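You operate a simulated robot arm through the tools that you are given. There is no shell and no other tool. Be economical: measure what you need, move in short steps, check, and stop when the job is done.

You run a simulated robot arm. Do the job below in one go: nothing can be reset, and whatever is moved stays where it is left.

Task
Flare the green tube's end on the pliers stand.
Fine: flared yellow tube off the nose into DONE first; one squeeze; green tube back into NEW.

The check looks at the end state, three seconds after you hand in, the way a careful person would. Anything else that was tipped, shoved, dropped, spilled or broken makes it a failure.

Robot
A 6-joint arm with a two-finger parallel gripper, fixed in place. Base frame: the origin is at the foot of the arm, x ahead of it, y to its left, z up; the work surface is at about z = 90.3. Units: cm, degrees, N and s.
With the tool pointing down near the work surface it reaches from about 36 to 76 cm from the base axis. Its first joint turns from -66.0 to 66.0 degrees. Payload 2.45 kg.
The TCP is the grasp point between the finger pads, 2.4 cm short of the fingertips. In the tool frame z runs along the fingers and y along their closing line. The gripper opens to 6.8 cm. The fingers are 1.7 cm wide and 1 cm thick; the gripper's body (4 by 7 cm) begins 4.1 cm behind the TCP.
Orientation is that of the tool frame in the base frame, as a unit quaternion [w, x, y, z]. With the fingers straight down and closing along the base's y, the tool's x points along the base's -x, its y along +y and its z along -z.

Tools
- The arm moves only by the tool nudge_tool. Its argument "steps" is text: rows parted by semicolons, each of 7 numbers parted by spaces: the shift along the tool's x, y, z in mm, then the turn, a rotation vector about the tool's x, y, z in degrees, then the finger opening in mm, from 0 to 68. In form: tx ty tz rx ry rz jaw; .... A call has 1 to 8 rows; each row is the pose to reach, as a shift and turn from the pose commanded when the call began, along the tool's axes at that moment. A row lasts 0.2 s, in which the tool goes at most 5 cm and 8.6 degrees; a call with a longer step from one row to the next is refused whole, and so is a gripper value outside its range. Where a pose cannot be reached the arm comes as near as it can. A force on the tool above 40 N (or 10 N above the force at the start of the call, whichever is more), or a blocked arm, ends the call early, and 0.2 s more pass. The fingers move at their own pace (about 10.8 cm/s each) and stop on an object; they squeeze with about 25 N. The grip force told is the motor's: it shows also when the fingers shut on nothing. Time passes only in rows, and 0.2 s behind the last, so rows that repeat a pose let the fingers close. It gives the time, the measured TCP pose, the force on the tool (base axes), the opening and the grip force at its end, in the units of the frame above (readings bear some noise), with the torque about the TCP (base axes, N m) and any sound that the robot's microphone picked up.
- Cameras (640 x 400 px; columns grow to the right, rows downward): "scene" is fixed at [17.96, 42.01, 147.44]; the picture's right is [-0.64, -0.76, 0.00], its down [-0.37, 0.31, -0.88] and it looks along [0.67, -0.57, -0.48] (base axes); focal length 323 px, centre (320, 200). "wrist" rides on the gripper at [8.4, 1.1, -7.5] in the tool frame; the picture's right is [-0.13, 0.99, 0.00], its down [-0.60, -0.08, -0.79] and it looks along [-0.79, -0.10, 0.61] (tool axes); focal length 251 px, centre (320, 200). There is no depth. A picture from a camera that has moved, and an enlarged one, comes with that camera's place and axes in the base frame and with its lens.
- get_image(camera): a new picture of that camera. It takes no simulated time.
- inspect(camera, box): a new picture of the part [left, top, right, bottom] of that camera's present view, enlarged. It takes no simulated time.
- job_done(): hands the job in; it is judged then, once.

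Go step by step. Nothing tells you positions but the pictures and the camera data: compare them with the known pose of the tool, close in by small moves and look again before you grip or let go. The budget is 120 turns and 68 pictures, counting those below and the enlarged ones. Unless the task says otherwise, let go and move clear before handing in, and close with one line.

The tools are called after ">>>" as name(argument=value, ...) on one line, values as JSON. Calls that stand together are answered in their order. nudge_tool: Moves the arm, as the interface text tells. Its arguments: {"type":"object","properties":{"steps":{"type":"string"}},"required":["steps"]} The other tools are called the same way: get_image (camera) takes a picture; inspect (camera, box) takes an enlarged picture of a part of a camera's view; job_done () hands the job in.

At the start:

```text
time_s: 0.0
eef_pos: [48.91, 11.68, 126.31]
ee_rot: [0.001, 0.0, 1.0, 0.0]
wrist_force: [0.5, 0.0, -0.7]
ft_torque: [-0.01, -0.02, -0.01]
finger_gap: 6.81
grasp_force: 0.1
```

scene: 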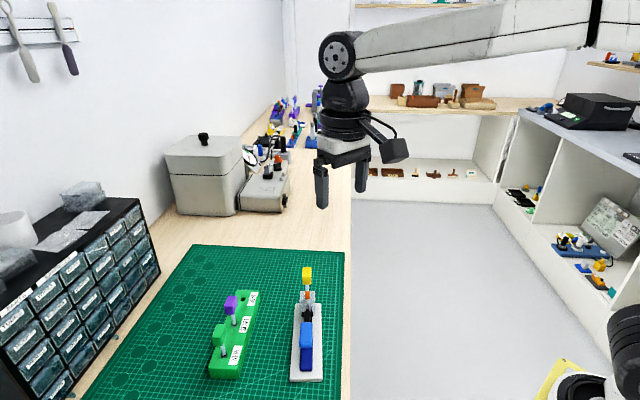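
wrist: 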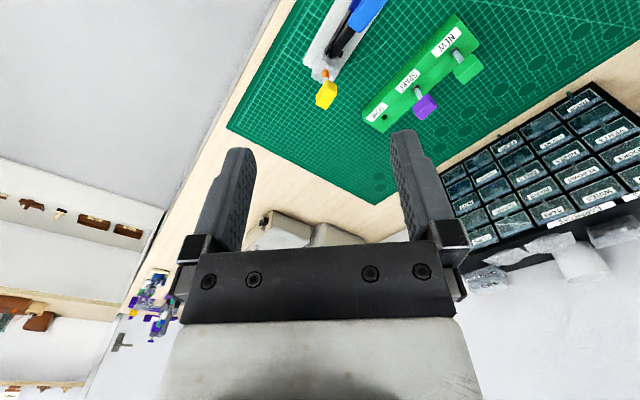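

I see a green rack with a green tube (NEW), a purple tube (SPARE) and an empty DONE hole, plus a pliers stand with a yellow tube on its nose. I'll look closer at both before moving.

>>> inspect(camera="scene", box=[190, 250, 350, 390])

>>> inspect(camera="wrist", box=[290, 0, 500, 140])

```text
2.86 times, centred on (270, 320) of scene
camera zoom: at [17.96, 42.01, 147.44], right [-0.64, -0.76, 0.0], down [-0.37, 0.31, -0.88], along [0.67, -0.57, -0.48], focal length 922 px, centre (463, -143)
```

zoom: 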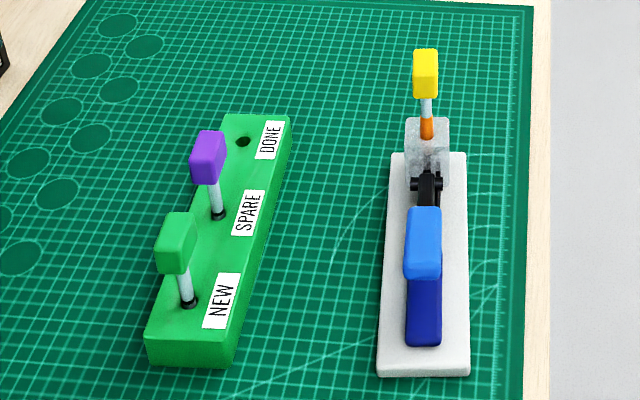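

```text
2.86 times, centred on (395, 70) of wrist
camera zoom: at [40.55, 12.82, 133.75], right [0.13, 0.99, 0.0], down [0.6, -0.08, 0.79], along [0.79, -0.1, -0.61], focal length 718 px, centre (106, 571)
```

zoom: 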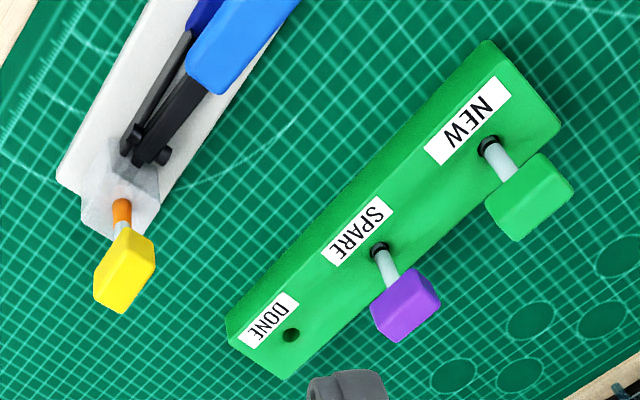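

The yellow block is at about (57.9, 11.5, 103) on a vertical nose. DONE is near (68.8, 21.0), NEW near (59, 30.2), and the lever pad near (51.5, 16.8). I'll move above the yellow block for a closer view.

>>> nudge_tool(steps="-20 0 30 0 0 0 68; -45 0 65 0 0 0 68; -70 0 100 0 0 0 68; -90 0 125 0 0 0 68; -90 0 125 0 0 0 68")

>>> get_image(camera="wrist")

>>> inspect(camera="scene", box=[270, 240, 350, 310])

```text
time_s: 1.2
eef_pos: [58.09, 11.83, 113.83]
ee_rot: [0.0, 0.0, 1.0, 0.001]
wrist_force: [-0.5, -1.1, 0.2]
ft_torque: [0.0, -0.02, -0.02]
finger_gap: 6.81
grasp_force: 0.1
```

```text
63 pictures are left
camera wrist: at [49.63, 13.01, 121.23], right [0.13, 0.99, 0.0], down [0.6, -0.08, 0.79], along [0.79, -0.1, -0.61], focal length 251 px, centre (320, 200)
```

wrist: 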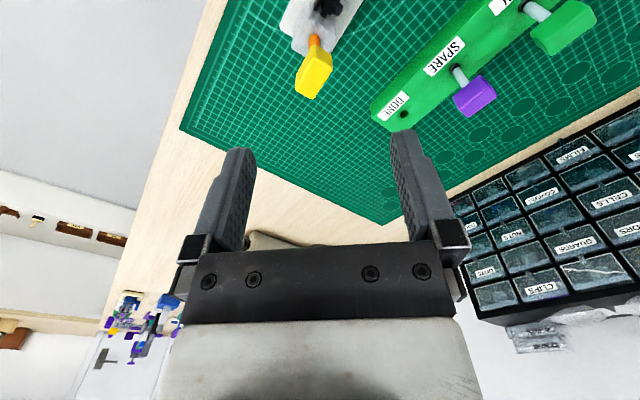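

```text
5.71 times, centred on (310, 275) of scene
camera zoom: at [17.96, 42.01, 147.44], right [-0.64, -0.76, 0.0], down [-0.37, 0.31, -0.88], along [0.67, -0.57, -0.48], focal length 1843 px, centre (377, -229)
```

zoom: 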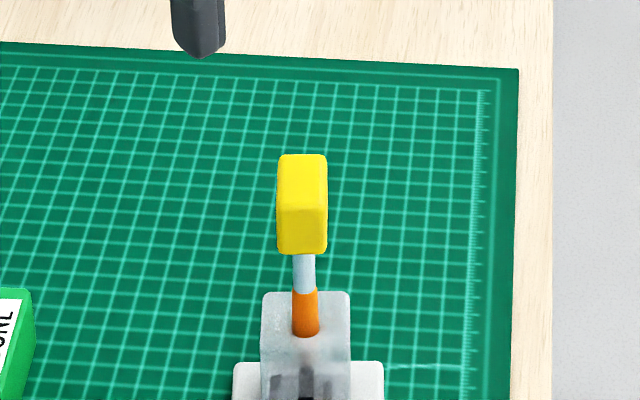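

The yellow block is about 1.8 × 2.6 × 2.4 cm, with its long axis along the stand (about -40°). I'll turn the tool about 40° so the fingers close across the narrow side.

>>> nudge_tool(steps="0 0 0 0 0 8 68; 0 0 0 0 0 16 68; 0 0 0 0 0 24 68; 0 0 0 0 0 32 68; 0 0 0 0 0 40 68; 0 0 30 0 0 40 68; 0 0 30 0 0 40 68")

>>> get_image(camera="wrist")

>>> inspect(camera="scene", box=[250, 220, 370, 310])

```text
time_s: 2.8
eef_pos: [57.99, 11.46, 110.94]
ee_rot: [0.001, 0.343, 0.939, 0.0]
wrist_force: [-1.0, 0.0, -0.2]
ft_torque: [0.01, 0.01, 0.03]
finger_gap: 6.79
grasp_force: 0.1
```

```text
61 pictures are left
camera wrist: at [52.19, 17.78, 118.4], right [0.74, 0.68, 0.0], down [0.41, -0.45, 0.79], along [0.54, -0.58, -0.61], focal length 251 px, centre (320, 200)
```

wrist: 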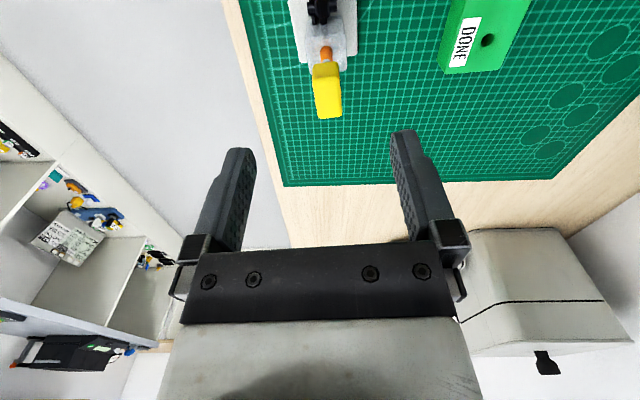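

```text
4.44 times, centred on (310, 265) of scene
camera zoom: at [17.96, 42.01, 147.44], right [-0.64, -0.76, 0.0], down [-0.37, 0.31, -0.88], along [0.67, -0.57, -0.48], focal length 1434 px, centre (364, -89)
```

zoom: 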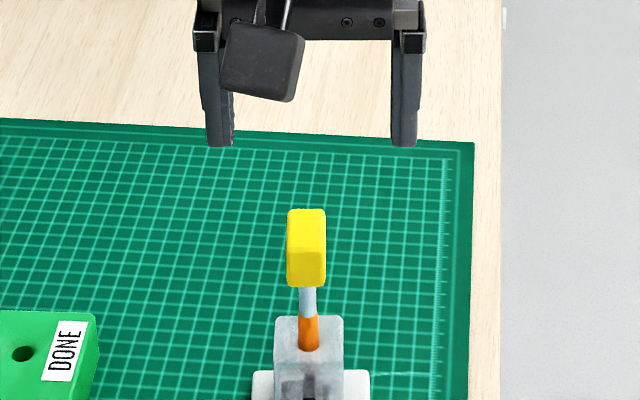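

The block sits slightly to the tool's +y side. I'll zoom in to check its yaw and height.

>>> inspect(camera="wrist", box=[270, 0, 390, 130])

```text
3.08 times, centred on (330, 65) of wrist
camera zoom: at [52.19, 17.78, 118.4], right [0.74, 0.68, 0.0], down [0.41, -0.45, 0.79], along [0.54, -0.58, -0.61], focal length 774 px, centre (289, 615)
```

zoom: 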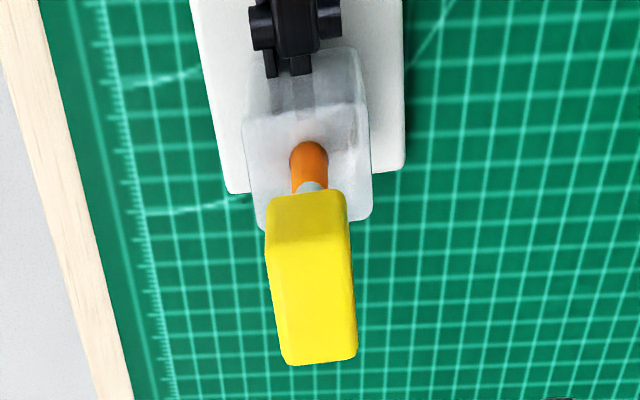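

The yaw is within about 2°. I'll shift about +5.8 mm in tool y and -3 mm in x, then lower to just above the block and look again.

>>> nudge_tool(steps="-3 5.8 15 0 0 0 68; -3 5.8 35 0 0 0 68; -3 5.8 35 0 0 0 68")

>>> get_image(camera="wrist")

>>> inspect(camera="scene", box=[250, 220, 370, 310])

```text
time_s: 3.6
eef_pos: [58.4, 11.8, 107.11]
ee_rot: [0.0, 0.342, 0.94, -0.001]
wrist_force: [0.1, -0.3, -0.4]
ft_torque: [-0.01, -0.02, 0.0]
finger_gap: 6.81
grasp_force: 0.1
```

```text
58 pictures are left
camera wrist: at [52.75, 18.14, 114.64], right [0.74, 0.68, 0.0], down [0.41, -0.45, 0.79], along [0.54, -0.58, -0.61], focal length 251 px, centre (320, 200)
```

wrist: 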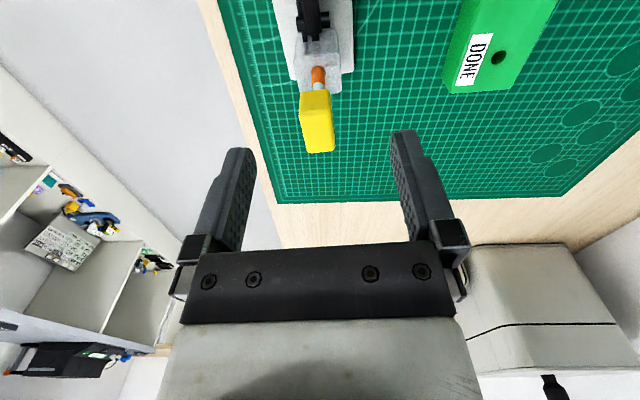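

```text
4.44 times, centred on (310, 265) of scene
camera zoom: at [17.96, 42.01, 147.44], right [-0.64, -0.76, 0.0], down [-0.37, 0.31, -0.88], along [0.67, -0.57, -0.48], focal length 1434 px, centre (364, -89)
```

zoom: 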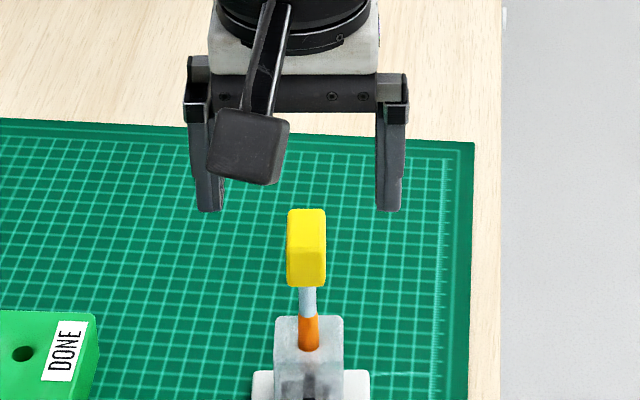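

The fingers look centred across the block. I'll zoom in for a precise height.

>>> inspect(camera="wrist", box=[260, 50, 380, 170])

```text
3.33 times, centred on (320, 110) of wrist
camera zoom: at [52.75, 18.14, 114.64], right [0.74, 0.68, 0.0], down [0.41, -0.45, 0.79], along [0.54, -0.58, -0.61], focal length 838 px, centre (320, 500)
```

zoom: 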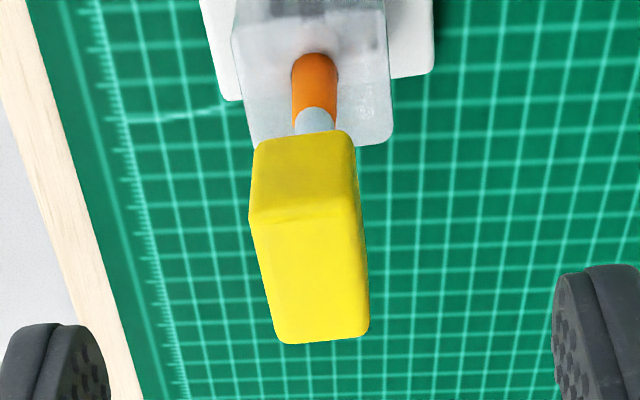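

The block top is at about z 103.6 and centred within 1 mm. I'll descend to z≈102.4 and close on it.

>>> nudge_tool(steps="-1 -0.8 20 0 0 0 68; -1 -0.8 40 0 0 0 68; -1 -0.8 47 0 0 0 68; -1 -0.8 47 0 0 0 40; -1 -0.8 47 0 0 0 12; -1 -0.8 47 0 0 0 10; -1 -0.8 47 0 0 0 10")

>>> inspect(camera="scene", box=[250, 220, 370, 310])

```text
time_s: 5.2
eef_pos: [58.53, 11.86, 102.64]
ee_rot: [0.0, 0.342, 0.94, 0.001]
wrist_force: [-0.9, -2.1, 0.1]
ft_torque: [-0.19, 0.08, -0.03]
finger_gap: 1.68
grasp_force: 24.8
```

```text
4.44 times, centred on (310, 265) of scene
camera zoom: at [17.96, 42.0, 147.44], right [-0.64, -0.76, 0.0], down [-0.37, 0.31, -0.88], along [0.67, -0.57, -0.48], focal length 1434 px, centre (364, -89)
```

zoom: 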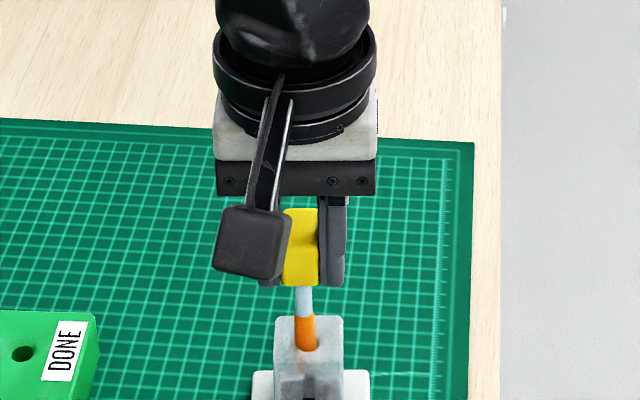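

The block is held at a gap of 1.68 cm, but it was pulled about 2 mm toward the tool's +y. I'll ease back 2 mm before lifting.

>>> nudge_tool(steps="0 -1 0 0 0 0 10; 0 -2 0 0 0 0 10; 0 -2 0 0 0 0 10")

>>> inspect(camera="scene", box=[250, 220, 370, 310])

```text
time_s: 6.0
eef_pos: [58.38, 11.59, 102.66]
ee_rot: [0.0, 0.342, 0.94, 0.0]
wrist_force: [0.0, -0.8, 0.7]
ft_torque: [0.05, -0.02, 0.0]
finger_gap: 1.72
grasp_force: 25.0
```

```text
4.44 times, centred on (310, 265) of scene
camera zoom: at [17.96, 42.01, 147.44], right [-0.64, -0.76, 0.0], down [-0.37, 0.31, -0.88], along [0.67, -0.57, -0.48], focal length 1434 px, centre (364, -89)
```

zoom: 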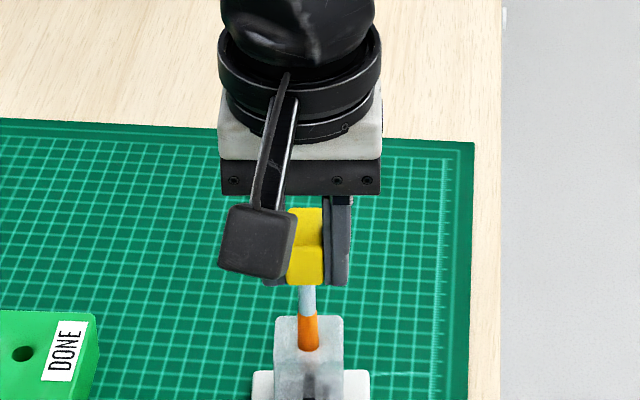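

Forces are near zero, so the nose axis is about (58.4, 11.6). Now I'll lift straight up slowly.

>>> nudge_tool(steps="0 0 -10 0 0 0 10; 0 0 -20 0 0 0 10; 0 0 -40 0 0 0 10; 0 0 -65 0 0 0 10; 0 0 -90 0 0 0 10; 0 0 -90 0 0 0 10")

>>> inspect(camera="scene", box=[230, 180, 390, 310])

>>> get_image(camera="wrist")

```text
time_s: 7.4
eef_pos: [58.29, 11.76, 111.54]
ee_rot: [0.0, 0.342, 0.94, -0.001]
wrist_force: [-0.1, -0.3, 0.1]
ft_torque: [0.03, -0.03, -0.01]
finger_gap: 1.69
grasp_force: 24.6
```

```text
3.08 times, centred on (310, 245) of scene
camera zoom: at [17.96, 42.01, 147.44], right [-0.64, -0.76, 0.0], down [-0.37, 0.31, -0.88], along [0.67, -0.57, -0.48], focal length 993 px, centre (351, 62)
```

zoom: 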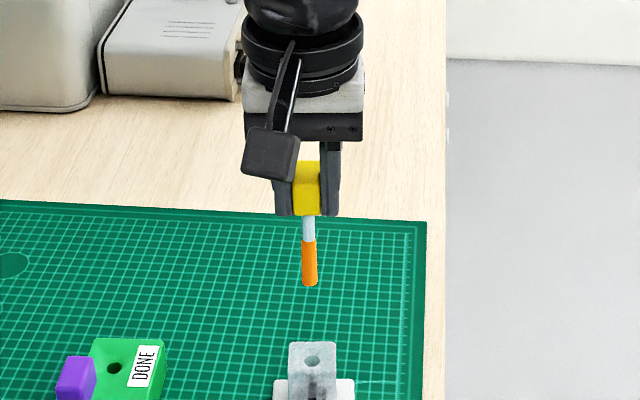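

```text
52 pictures are left
camera wrist: at [52.64, 18.0, 118.93], right [0.74, 0.68, 0.0], down [0.41, -0.45, 0.79], along [0.54, -0.58, -0.61], focal length 251 px, centre (320, 200)
```

wrist: 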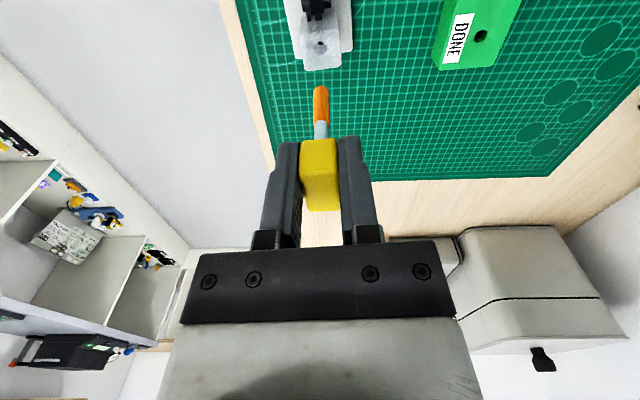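

The tube is free, its orange flared end reaching about 8 cm below the TCP. The stand socket is empty. Next I'll carry it over DONE (~(68.9, 21.0)) at the same height.

>>> nudge_tool(steps="-5 35 0 0 0 0 10; -10 70 0 0 0 0 10; -16 105 0 0 0 0 10; -21 138 0 0 0 0 10; -21 138 0 0 0 0 10")

>>> get_image(camera="wrist")

>>> inspect(camera="scene", box=[190, 200, 320, 320])

```text
time_s: 8.6
eef_pos: [69.08, 20.81, 111.44]
ee_rot: [0.0, 0.341, 0.94, 0.001]
wrist_force: [-0.4, -0.5, 0.3]
ft_torque: [-0.03, 0.0, 0.0]
finger_gap: 1.69
grasp_force: 25.4
```

```text
51 pictures are left
camera wrist: at [63.43, 27.04, 118.85], right [0.74, 0.68, 0.0], down [0.41, -0.45, 0.79], along [0.54, -0.58, -0.61], focal length 251 px, centre (320, 200)
```

wrist: 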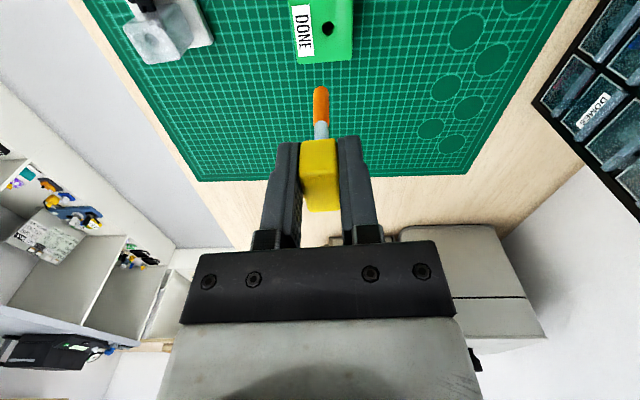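

```text
3.33 times, centred on (255, 260) of scene
camera zoom: at [17.96, 42.01, 147.44], right [-0.64, -0.76, 0.0], down [-0.37, 0.31, -0.88], along [0.67, -0.57, -0.48], focal length 1075 px, centre (537, 0)
```

zoom: 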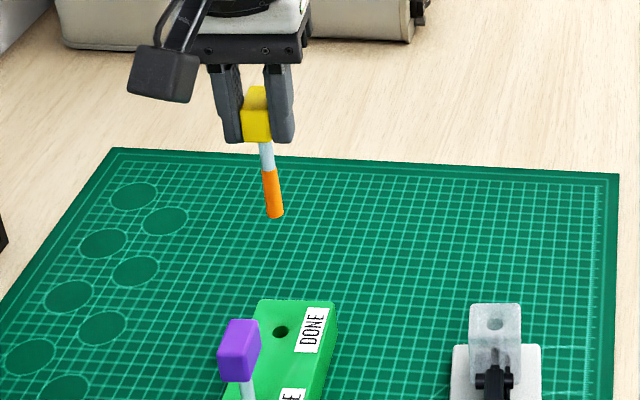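

The hole is about 0.6 cm to the tool's +y and 0.2 cm along +x. I'll correct and lower until the tip is about 2 cm above the rack.

>>> nudge_tool(steps="2 5.7 0 0 0 0 10; 2 5.7 30 0 0 0 10; 2 5.7 60 0 0 0 10; 2 5.7 70 0 0 0 10; 2 5.7 70 0 0 0 10")

>>> inspect(camera="wrist", box=[260, 30, 380, 150])

>>> inspect(camera="scene", box=[200, 230, 300, 320])

```text
time_s: 9.8
eef_pos: [69.08, 21.46, 104.4]
ee_rot: [0.0, 0.341, 0.94, -0.001]
wrist_force: [-0.1, 0.9, -0.1]
ft_torque: [0.01, 0.0, 0.04]
finger_gap: 1.67
grasp_force: 24.8
```

```text
3.33 times, centred on (320, 90) of wrist
camera zoom: at [63.45, 27.69, 111.86], right [0.74, 0.68, 0.0], down [0.41, -0.45, 0.79], along [0.54, -0.58, -0.61], focal length 838 px, centre (320, 567)
```

zoom: 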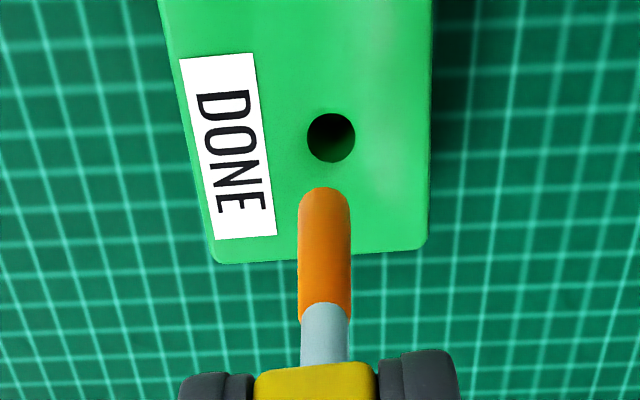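

```text
4.44 times, centred on (250, 275) of scene
camera zoom: at [17.96, 42.01, 147.44], right [-0.64, -0.76, 0.0], down [-0.37, 0.31, -0.88], along [0.67, -0.57, -0.48], focal length 1434 px, centre (631, -133)
```

zoom: 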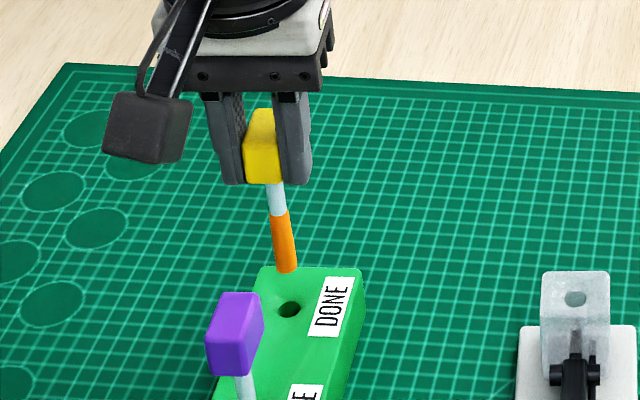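

The tip needs about +2 mm in both tool x and y. I'll correct, go down 14 mm more and check again.

>>> nudge_tool(steps="2.5 2 0 0 0 0 10; 2.5 2 10 0 0 0 10; 2.5 2 14 0 0 0 10; 2.5 2 14 0 0 0 10")

>>> inspect(camera="wrist", box=[280, 50, 360, 130])

>>> inspect(camera="scene", box=[230, 260, 290, 320])

```text
time_s: 10.8
eef_pos: [68.98, 21.68, 103.07]
ee_rot: [0.001, 0.342, 0.94, 0.0]
wrist_force: [-0.1, 0.3, -0.2]
ft_torque: [0.04, -0.01, 0.01]
finger_gap: 1.67
grasp_force: 24.6
```

```text
5.00 times, centred on (320, 90) of wrist
camera zoom: at [63.41, 28.0, 110.58], right [0.74, 0.68, 0.0], down [0.41, -0.45, 0.79], along [0.54, -0.58, -0.61], focal length 1257 px, centre (320, 750)
```

zoom: 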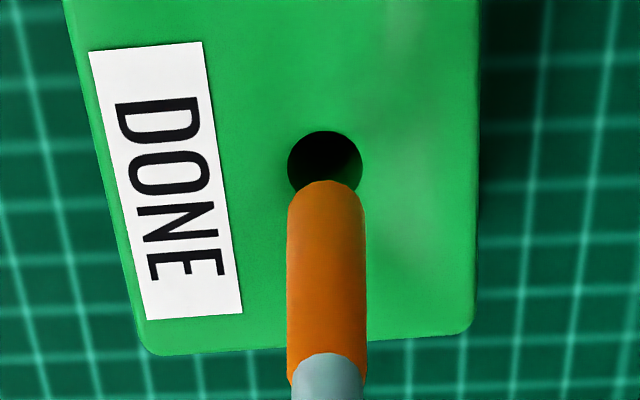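

```text
6.67 times, centred on (260, 290) of scene
camera zoom: at [17.96, 42.01, 147.44], right [-0.64, -0.76, 0.0], down [-0.37, 0.31, -0.88], along [0.67, -0.57, -0.48], focal length 2150 px, centre (720, -400)
```

zoom: 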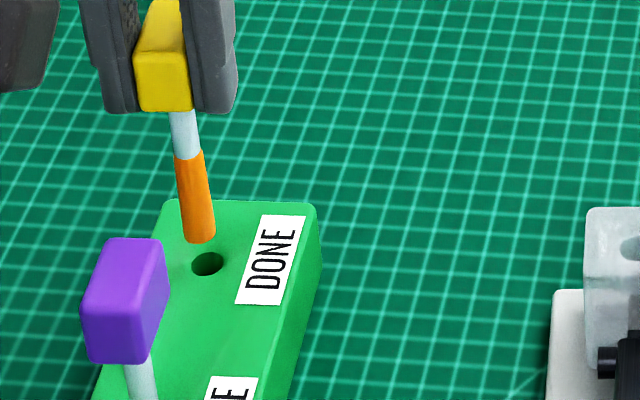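

Laterally aligned. The remaining question is the gap along the viewing direction, so I'll lower 6 mm and re-check.

>>> nudge_tool(steps="0 0 3 0 0 0 10; 0 0 6 0 0 0 10; 0 0 6 0 0 0 10")

>>> inspect(camera="wrist", box=[280, 50, 360, 130])

>>> inspect(camera="scene", box=[230, 260, 290, 320])

```text
time_s: 11.6
eef_pos: [69.07, 21.68, 102.62]
ee_rot: [0.0, 0.342, 0.94, 0.0]
wrist_force: [-0.5, 0.6, 0.3]
ft_torque: [-0.01, -0.01, -0.02]
finger_gap: 1.71
grasp_force: 24.9
```

```text
5.00 times, centred on (320, 90) of wrist
camera zoom: at [63.38, 27.96, 110.05], right [0.74, 0.68, 0.0], down [0.41, -0.45, 0.79], along [0.54, -0.58, -0.61], focal length 1257 px, centre (320, 750)
```

zoom: 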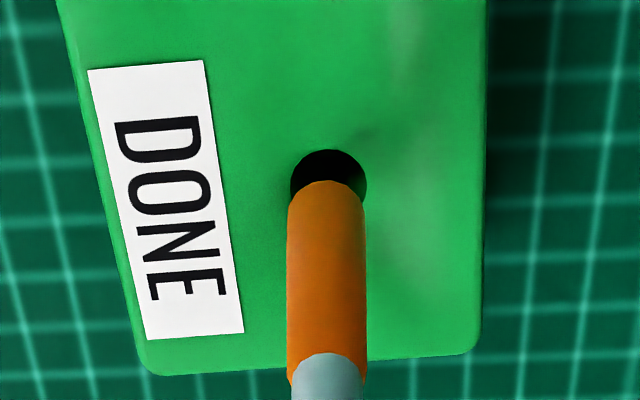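

```text
6.67 times, centred on (260, 290) of scene
camera zoom: at [17.96, 42.01, 147.44], right [-0.64, -0.76, 0.0], down [-0.37, 0.31, -0.88], along [0.67, -0.57, -0.48], focal length 2150 px, centre (720, -400)
```

zoom: 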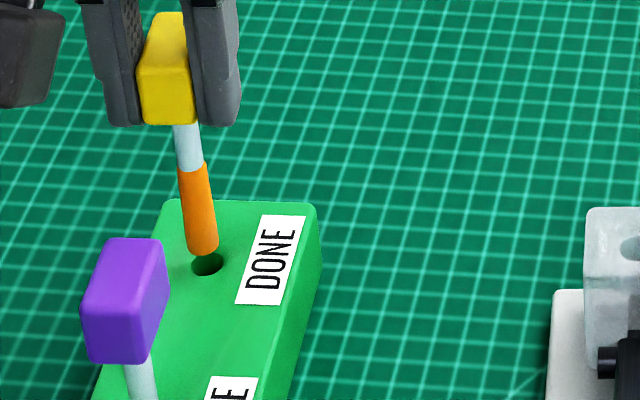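

Both views agree on about 0.9 cm of remaining gap with good alignment. I'll go down in small steps, watching the force.

>>> nudge_tool(steps="0 0.3 4 0 0 0 10; 0 0.3 7 0 0 0 10; 0 0.3 7 0 0 0 10")

>>> inspect(camera="wrist", box=[280, 50, 360, 130])

>>> inspect(camera="scene", box=[230, 260, 290, 320])

```text
time_s: 12.4
eef_pos: [68.99, 21.87, 101.92]
ee_rot: [0.0, 0.342, 0.94, -0.001]
wrist_force: [0.3, -1.1, -0.6]
ft_torque: [-0.03, -0.01, 0.0]
finger_gap: 1.71
grasp_force: 25.1
```

```text
5.00 times, centred on (320, 90) of wrist
camera zoom: at [63.37, 28.07, 109.39], right [0.74, 0.68, 0.0], down [0.41, -0.45, 0.79], along [0.54, -0.58, -0.61], focal length 1257 px, centre (320, 750)
```

zoom: 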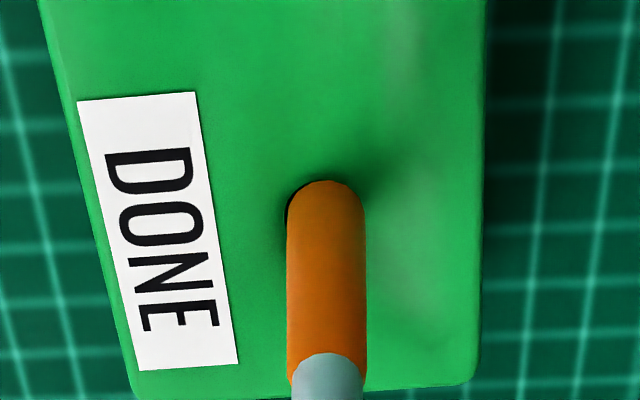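

```text
6.67 times, centred on (260, 290) of scene
camera zoom: at [17.96, 42.01, 147.44], right [-0.64, -0.76, 0.0], down [-0.37, 0.31, -0.88], along [0.67, -0.57, -0.48], focal length 2150 px, centre (720, -400)
```

zoom: 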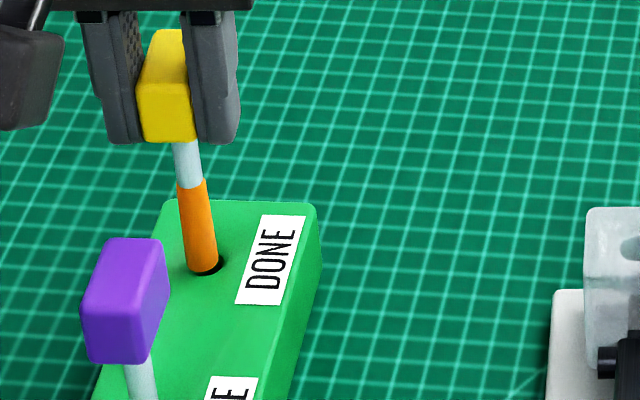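

The tip drifted slightly to +y, since the hole shows on the other side in both views. I'll shift back 1 mm and look.

>>> nudge_tool(steps="0 -1 0 0 0 0 10; 0 -1 0 0 0 0 10")

>>> inspect(camera="wrist", box=[280, 50, 360, 130])

>>> inspect(camera="scene", box=[240, 270, 280, 310])

```text
time_s: 13.0
eef_pos: [68.91, 21.78, 101.88]
ee_rot: [0.001, 0.341, 0.94, 0.0]
wrist_force: [-0.4, 0.4, -0.3]
ft_torque: [0.03, 0.0, 0.0]
finger_gap: 1.68
grasp_force: 24.5
```

```text
5.00 times, centred on (320, 90) of wrist
camera zoom: at [63.26, 28.0, 109.4], right [0.74, 0.68, 0.0], down [0.41, -0.45, 0.79], along [0.54, -0.58, -0.61], focal length 1257 px, centre (320, 750)
```

zoom: 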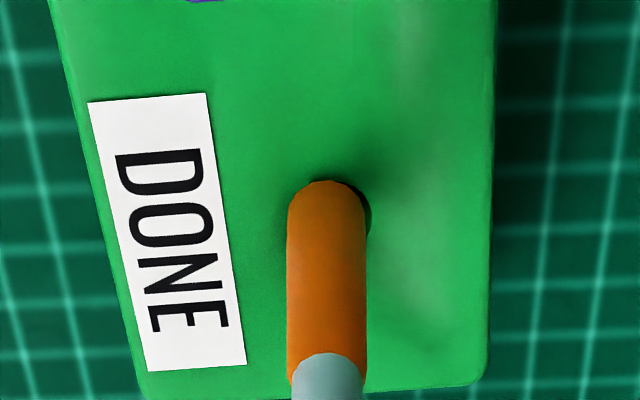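

```text
10.00 times, centred on (260, 290) of scene
camera zoom: at [17.96, 42.01, 147.44], right [-0.64, -0.76, 0.0], down [-0.37, 0.31, -0.88], along [0.67, -0.57, -0.48], focal length 3226 px, centre (920, -700)
```

zoom: 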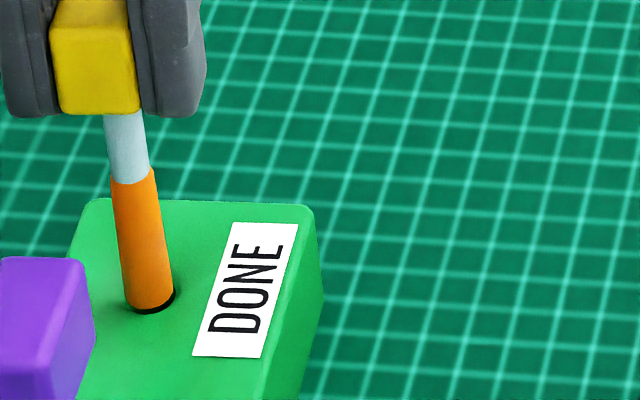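

Half a millimetre back will centre it. Then I'll continue down slowly.

>>> nudge_tool(steps="0 0.5 0 0 0 0 10; 0 0.5 2 0 0 0 10; 0 0.5 4 0 0 0 10; 0 0.5 4 0 0 0 10")

>>> inspect(camera="wrist", box=[280, 50, 360, 130])

>>> inspect(camera="scene", box=[240, 270, 280, 310])

```text
time_s: 14.0
eef_pos: [69.03, 21.69, 101.45]
ee_rot: [0.0, 0.342, 0.94, -0.001]
wrist_force: [0.5, -0.3, 0.8]
ft_torque: [0.01, -0.04, 0.01]
finger_gap: 1.71
grasp_force: 25.3
```

```text
5.00 times, centred on (320, 90) of wrist
camera zoom: at [63.27, 28.0, 108.99], right [0.74, 0.68, 0.0], down [0.41, -0.45, 0.79], along [0.54, -0.58, -0.61], focal length 1257 px, centre (320, 750)
```

zoom: 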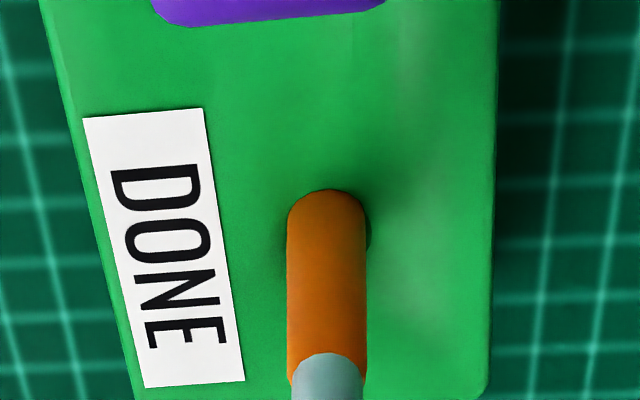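

```text
10.00 times, centred on (260, 290) of scene
camera zoom: at [17.96, 42.01, 147.44], right [-0.64, -0.76, 0.0], down [-0.37, 0.31, -0.88], along [0.67, -0.57, -0.48], focal length 3226 px, centre (920, -700)
```

zoom: 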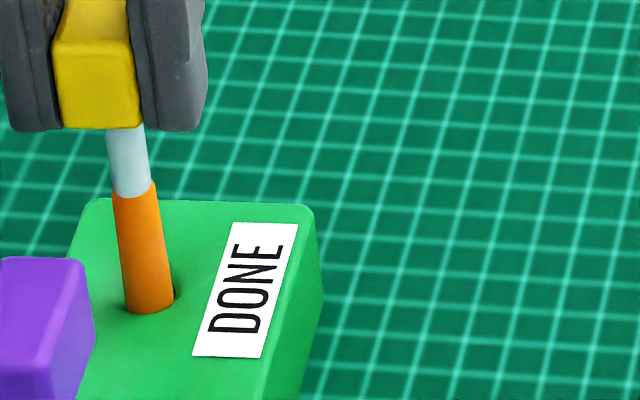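

The tip is in the hole with no contact force. I'll continue down in stages.

>>> nudge_tool(steps="0 0.2 3 0 0 0 10; 0 0.2 6 0 0 0 10; 0 0.2 9 0 0 0 10; 0 0.2 9 0 0 0 10")

>>> inspect(camera="scene", box=[220, 260, 290, 330])

```text
time_s: 15.0
eef_pos: [69.02, 21.57, 100.46]
ee_rot: [0.0, 0.342, 0.94, 0.0]
wrist_force: [2.1, -3.6, 0.0]
ft_torque: [-0.24, -0.16, 0.0]
finger_gap: 1.71
grasp_force: 25.3
```

```text
5.71 times, centred on (255, 295) of scene
camera zoom: at [17.97, 42.0, 147.44], right [-0.64, -0.76, 0.0], down [-0.37, 0.31, -0.88], along [0.67, -0.57, -0.48], focal length 1843 px, centre (691, -343)
```

zoom: 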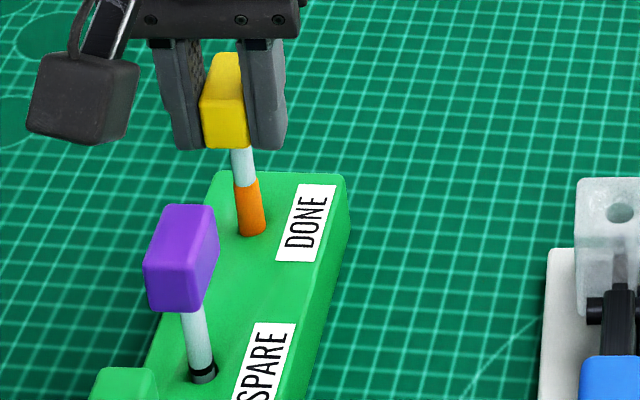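

A side force of about 4 N pushes toward tool -x, so I'll relieve it by shifting -1.5 mm in x and -0.5 mm in y.

>>> nudge_tool(steps="-1.5 -0.5 0 0 0 0 10; -1.5 -0.5 0 0 0 0 10")

```text
time_s: 15.6
eef_pos: [68.97, 21.51, 100.63]
ee_rot: [0.0, 0.342, 0.94, 0.0]
wrist_force: [0.2, -0.2, 0.2]
ft_torque: [0.0, 0.03, -0.02]
finger_gap: 1.69
grasp_force: 25.0
```

Relieved. I'll continue down.

>>> nudge_tool(steps="0 0 3 0 0 0 10; 0 0 6 0 0 0 10; 0 0 9 0 0 0 10; 0 0 9 0 0 0 10")

>>> inspect(camera="scene", box=[220, 260, 290, 330])

```text
time_s: 16.6
eef_pos: [69.12, 21.66, 99.58]
ee_rot: [0.0, 0.343, 0.94, 0.0]
wrist_force: [-0.4, -0.3, -0.3]
ft_torque: [0.01, -0.03, 0.03]
finger_gap: 1.72
grasp_force: 25.1
```

```text
5.71 times, centred on (255, 295) of scene
camera zoom: at [17.96, 42.01, 147.44], right [-0.64, -0.76, 0.0], down [-0.37, 0.31, -0.88], along [0.67, -0.57, -0.48], focal length 1843 px, centre (691, -343)
```

zoom: 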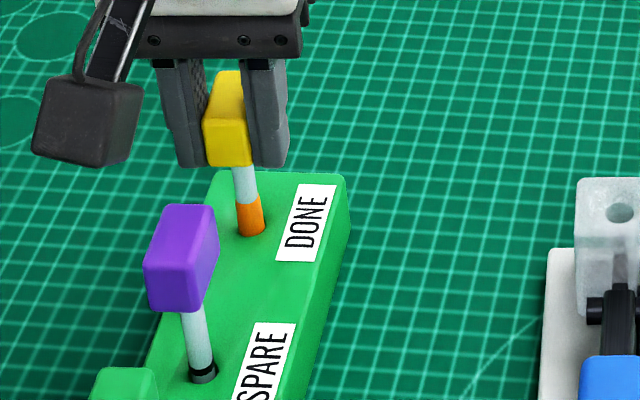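

Depth is now close to the purple tube's. I'll go further in small steps until it contacts the bottom.

>>> nudge_tool(steps="0 0 1.5 0 0 0 10; 0 0 3 0 0 0 10; 0 0 3 0 0 0 10")

```text
time_s: 17.4
eef_pos: [69.17, 21.66, 99.48]
ee_rot: [0.003, 0.341, 0.94, 0.002]
wrist_force: [-1.0, -0.8, 20.7]
ft_torque: [-0.15, 0.01, -0.03]
finger_gap: 1.69
grasp_force: 25.0
```

Seated (20 N at the bottom, TCP z≈99.5). I'll back off the press, open, and look.

>>> nudge_tool(steps="0 0 -2.2 0 0 0 10; 0 0 -2.2 0 0 0 10; 0 0 -2.2 0 0 0 30; 0 0 -2.2 0 0 0 50; 0 0 -2.2 0 0 0 50")

>>> inspect(camera="scene", box=[210, 250, 290, 330])

```text
time_s: 18.6
eef_pos: [69.02, 21.66, 99.64]
ee_rot: [0.001, 0.342, 0.94, -0.001]
wrist_force: [0.3, 0.2, -0.6]
ft_torque: [-0.01, 0.01, 0.0]
finger_gap: 4.99
grasp_force: 0.1
```

```text
5.00 times, centred on (250, 290) of scene
camera zoom: at [17.96, 42.01, 147.44], right [-0.64, -0.76, 0.0], down [-0.37, 0.31, -0.88], along [0.67, -0.57, -0.48], focal length 1613 px, centre (670, -250)
```

zoom: 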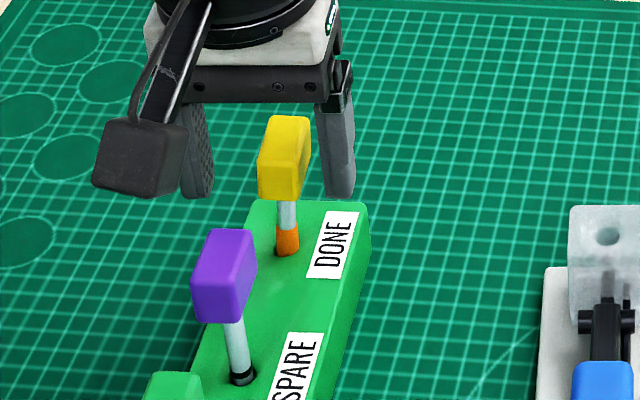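

Yellow is seated in DONE. I'll rise and move over the green tube at NEW.

>>> nudge_tool(steps="0 0 -40 0 0 0 68; 0 0 -80 0 0 0 68; 0 0 -115 0 0 0 68; 45 3 -115 0 0 0 68; 90 5 -115 0 0 0 68; 134 7 -115 0 0 0 68; 134 7 -115 0 0 0 68")

>>> get_image(camera="wrist")

>>> inspect(camera="wrist", box=[260, 20, 400, 140])

>>> get_image(camera="scene")

```text
time_s: 20.2
eef_pos: [59.32, 30.45, 110.87]
ee_rot: [0.0, 0.343, 0.939, -0.001]
wrist_force: [-0.7, -0.5, -0.3]
ft_torque: [-0.03, -0.03, 0.03]
finger_gap: 6.82
grasp_force: 0.1
```

```text
34 pictures are left
camera wrist: at [53.68, 36.77, 118.37], right [0.74, 0.68, 0.0], down [0.41, -0.45, 0.79], along [0.54, -0.58, -0.61], focal length 251 px, centre (320, 200)
```

wrist: 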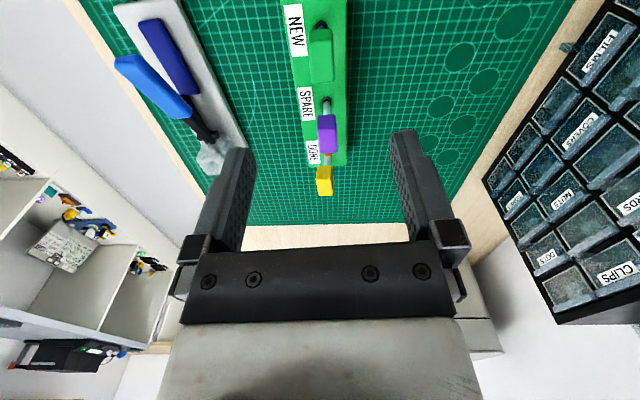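

```text
3.33 times, centred on (330, 80) of wrist
camera zoom: at [53.68, 36.77, 118.37], right [0.74, 0.68, 0.0], down [0.41, -0.45, 0.79], along [0.54, -0.58, -0.61], focal length 838 px, centre (287, 600)
```

zoom: 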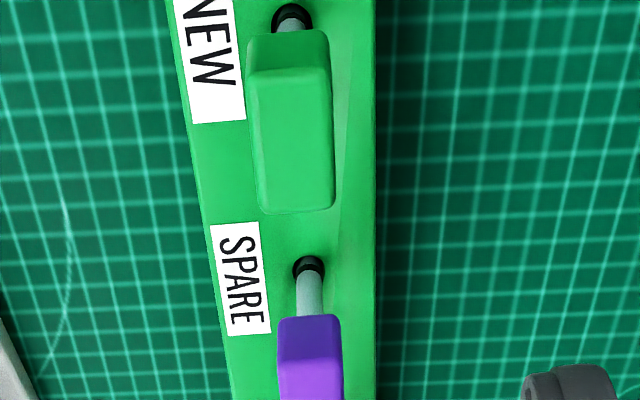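

```text
32 pictures are left
```

scene: 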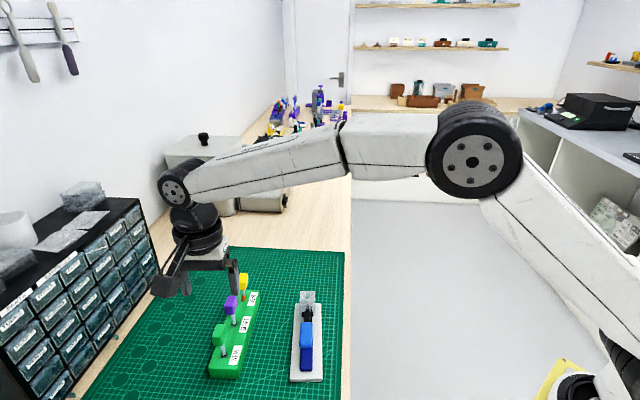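

The green block sits at about tool (+0.5, +0.12) with a 3° yaw offset. I'll correct and lower to just above it.

>>> nudge_tool(steps="5 1.2 20 0 0 3 68; 5 1.2 45 0 0 3 68; 5 1.2 60 0 0 3 68; 5 1.2 60 0 0 3 68")

>>> inspect(camera="wrist", box=[220, 50, 420, 190])

>>> inspect(camera="scene", box=[160, 280, 270, 390])

```text
time_s: 21.2
eef_pos: [58.88, 30.94, 105.08]
ee_rot: [0.0, 0.366, 0.931, -0.001]
wrist_force: [0.6, 0.4, -0.8]
ft_torque: [-0.03, 0.01, 0.0]
finger_gap: 6.82
grasp_force: 0.1
```

```text
2.86 times, centred on (320, 120) of wrist
camera zoom: at [53.64, 37.51, 112.57], right [0.77, 0.64, 0.0], down [0.39, -0.47, 0.79], along [0.51, -0.61, -0.61], focal length 718 px, centre (320, 429)
```

zoom: 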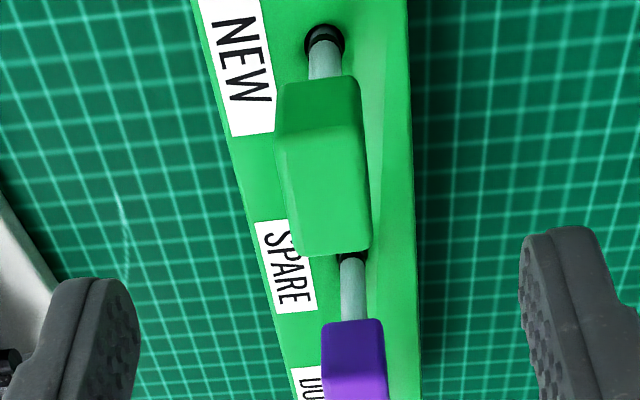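

```text
3.64 times, centred on (215, 335) of scene
camera zoom: at [17.96, 42.01, 147.44], right [-0.64, -0.76, 0.0], down [-0.37, 0.31, -0.88], along [0.67, -0.57, -0.48], focal length 1173 px, centre (702, -291)
```

zoom: 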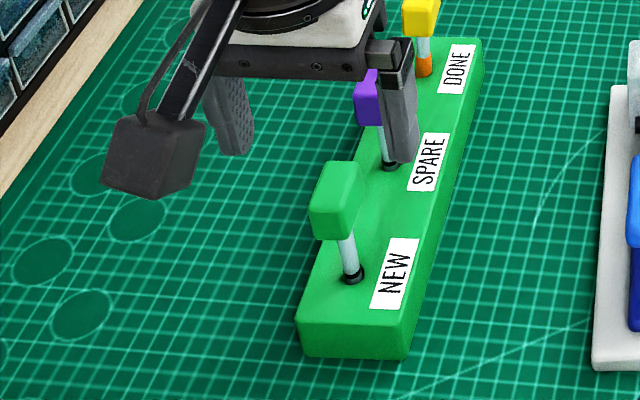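

Well aligned. I'll descend to z≈99.7 and grip.

>>> nudge_tool(steps="2.5 0.4 20 0 0 0 68; 2.5 0.4 40 0 0 0 68; 2.5 0.4 54 0 0 0 68; 2.5 0.4 54 0 0 0 45; 2.5 0.4 54 0 0 0 25; 2.5 0.4 54 0 0 0 10; 2.5 0.4 54 0 0 0 10; 2.5 0.4 54 0 0 0 10")

>>> inspect(camera="scene", box=[160, 280, 270, 390])

>>> inspect(camera="wrist", box=[250, 40, 390, 220])

```text
time_s: 23.0
eef_pos: [58.99, 31.25, 99.72]
ee_rot: [0.0, 0.366, 0.931, -0.001]
wrist_force: [0.1, 0.0, 0.2]
ft_torque: [-0.02, 0.02, -0.01]
finger_gap: 1.69
grasp_force: 25.2
```

```text
3.64 times, centred on (215, 335) of scene
camera zoom: at [17.96, 42.01, 147.44], right [-0.64, -0.76, 0.0], down [-0.37, 0.31, -0.88], along [0.67, -0.57, -0.48], focal length 1173 px, centre (702, -291)
```

zoom: 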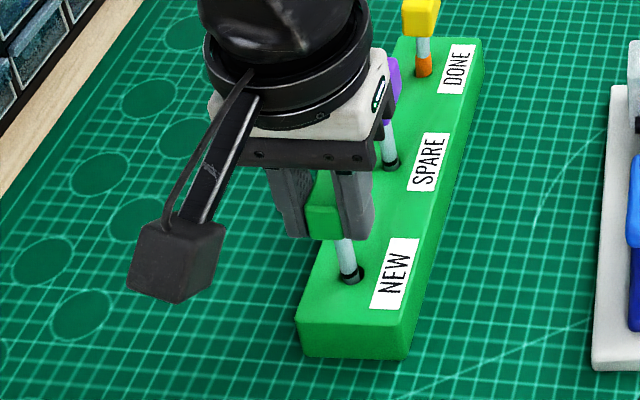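

```text
2.22 times, centred on (320, 130) of wrist
camera zoom: at [53.64, 37.83, 107.24], right [0.77, 0.64, 0.0], down [0.39, -0.47, 0.79], along [0.51, -0.61, -0.61], focal length 559 px, centre (320, 356)
```

zoom: 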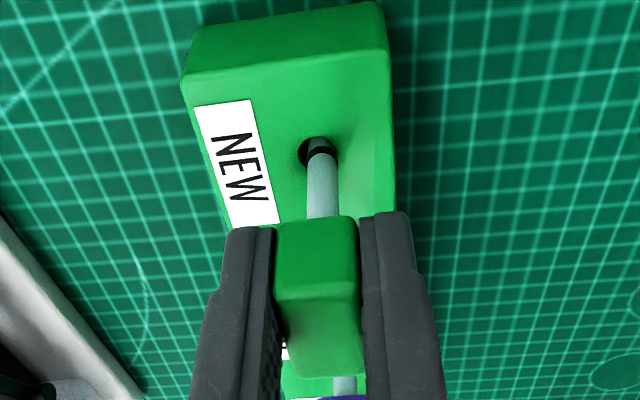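

Gripped cleanly with no side load, so this pose is my NEW reference: about (58.95, 31.2, 99.7). I'll lift straight up.

>>> nudge_tool(steps="0 0 -10 0 0 0 10; 0 0 -25 0 0 0 10; 0 0 -50 0 0 0 10; 0 0 -85 0 0 0 10; 0 0 -120 0 0 0 10; 0 0 -120 0 0 0 10")

>>> get_image(camera="wrist")

>>> get_image(camera="scene")

```text
time_s: 24.4
eef_pos: [58.9, 31.58, 111.62]
ee_rot: [0.0, 0.367, 0.93, 0.001]
wrist_force: [0.2, 0.8, -0.7]
ft_torque: [0.01, -0.01, 0.02]
finger_gap: 1.71
grasp_force: 24.6
```

```text
27 pictures are left
camera wrist: at [53.5, 38.11, 119.14], right [0.77, 0.64, 0.0], down [0.39, -0.47, 0.79], along [0.51, -0.61, -0.61], focal length 251 px, centre (320, 200)
```

wrist: 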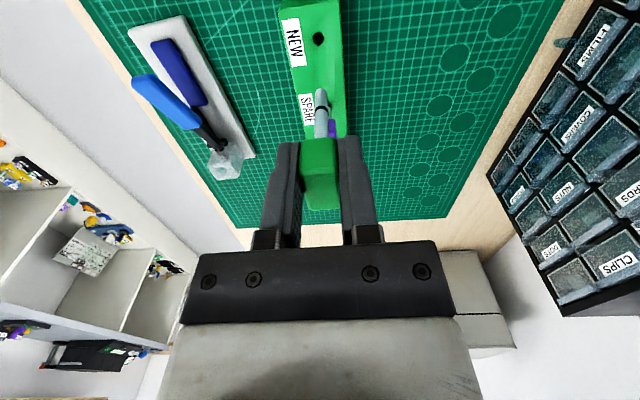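

```text
26 pictures are left
```

scene: 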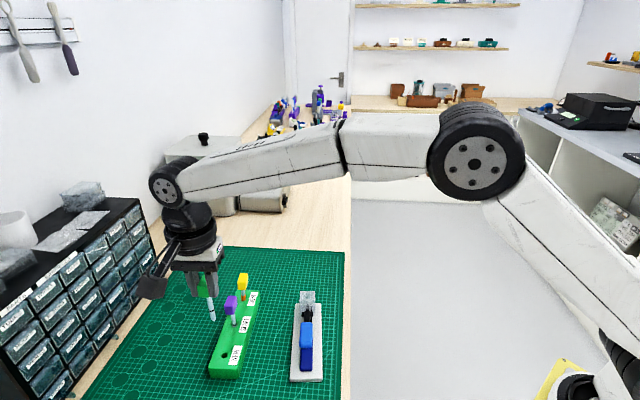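

The green tube is out, with a plain end and a dark band. I'll carry it over the stand socket near (58.4, 11.6), staying high.

>>> nudge_tool(steps="0 0 -20 0 0 0 10; -32 -36 -20 0 0 -1 10; -64 -72 -20 0 0 -2 10; -96 -108 -20 0 0 -3 10; -122 -138 -20 0 0 -3 10; -131.5 -148 -15 0 0 -3 10; -131.5 -148 -5 0 0 -3 10; -131.5 -148 -5 0 0 -3 10")

>>> get_image(camera="wrist")

>>> inspect(camera="scene", box=[250, 210, 370, 330])

```text
time_s: 26.2
eef_pos: [58.44, 11.42, 112.2]
ee_rot: [-0.001, 0.342, 0.94, 0.0]
wrist_force: [0.2, 0.4, 0.1]
ft_torque: [-0.02, -0.01, 0.02]
finger_gap: 1.73
grasp_force: 25.0
```

```text
25 pictures are left
camera wrist: at [52.77, 17.63, 119.81], right [0.74, 0.68, 0.0], down [0.41, -0.45, 0.79], along [0.54, -0.58, -0.61], focal length 251 px, centre (320, 200)
```

wrist: 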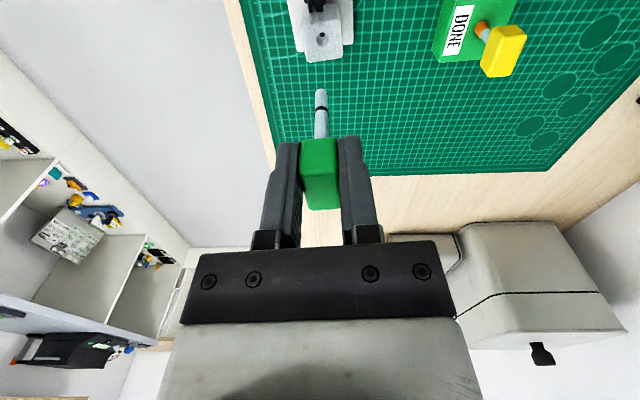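

```text
3.33 times, centred on (310, 270) of scene
camera zoom: at [17.96, 42.01, 147.44], right [-0.64, -0.76, 0.0], down [-0.37, 0.31, -0.88], along [0.67, -0.57, -0.48], focal length 1075 px, centre (353, -33)
```

zoom: 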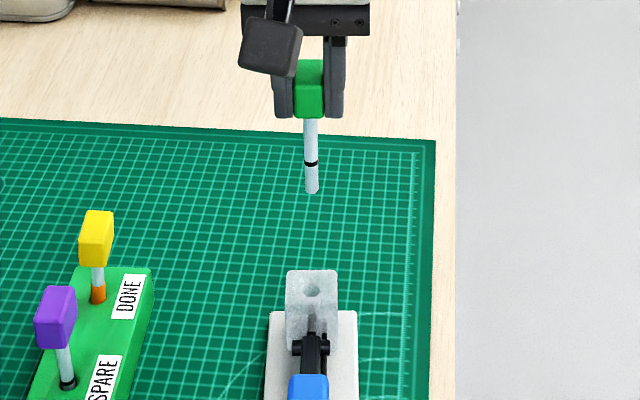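

The socket is about +4 mm in x and +2 mm in y from the tip. I'll correct and lower 58 mm for a close look.

>>> nudge_tool(steps="3.5 1.8 10 0 0 0 10; 3.5 1.8 40 0 0 0 10; 3.5 1.8 58 0 0 0 10; 3.5 1.8 58 0 0 0 10")

>>> inspect(camera="wrist", box=[280, 50, 360, 130])

>>> inspect(camera="scene", box=[280, 260, 335, 315])

```text
time_s: 27.2
eef_pos: [58.26, 11.9, 106.23]
ee_rot: [0.0, 0.342, 0.94, 0.001]
wrist_force: [-0.8, 0.8, 0.1]
ft_torque: [0.0, -0.01, 0.04]
finger_gap: 1.7
grasp_force: 25.4
```

```text
5.00 times, centred on (320, 90) of wrist
camera zoom: at [52.54, 18.1, 113.77], right [0.74, 0.68, 0.0], down [0.41, -0.45, 0.79], along [0.54, -0.58, -0.61], focal length 1257 px, centre (320, 750)
```

zoom: 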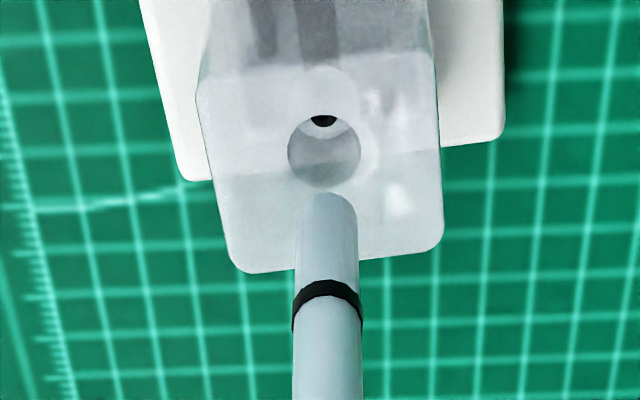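

```text
7.27 times, centred on (308, 288) of scene
camera zoom: at [17.96, 42.01, 147.44], right [-0.64, -0.76, 0.0], down [-0.37, 0.31, -0.88], along [0.67, -0.57, -0.48], focal length 2346 px, centre (411, -436)
```

zoom: 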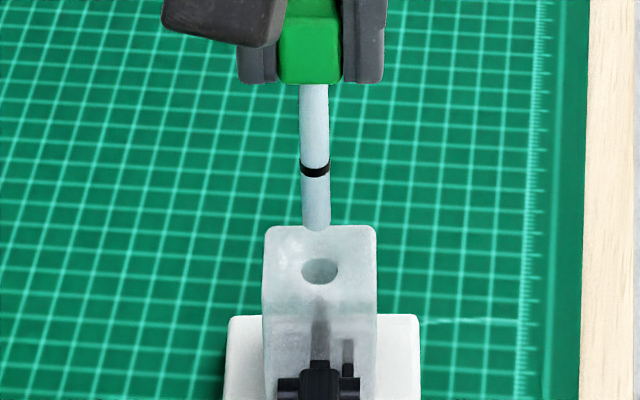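

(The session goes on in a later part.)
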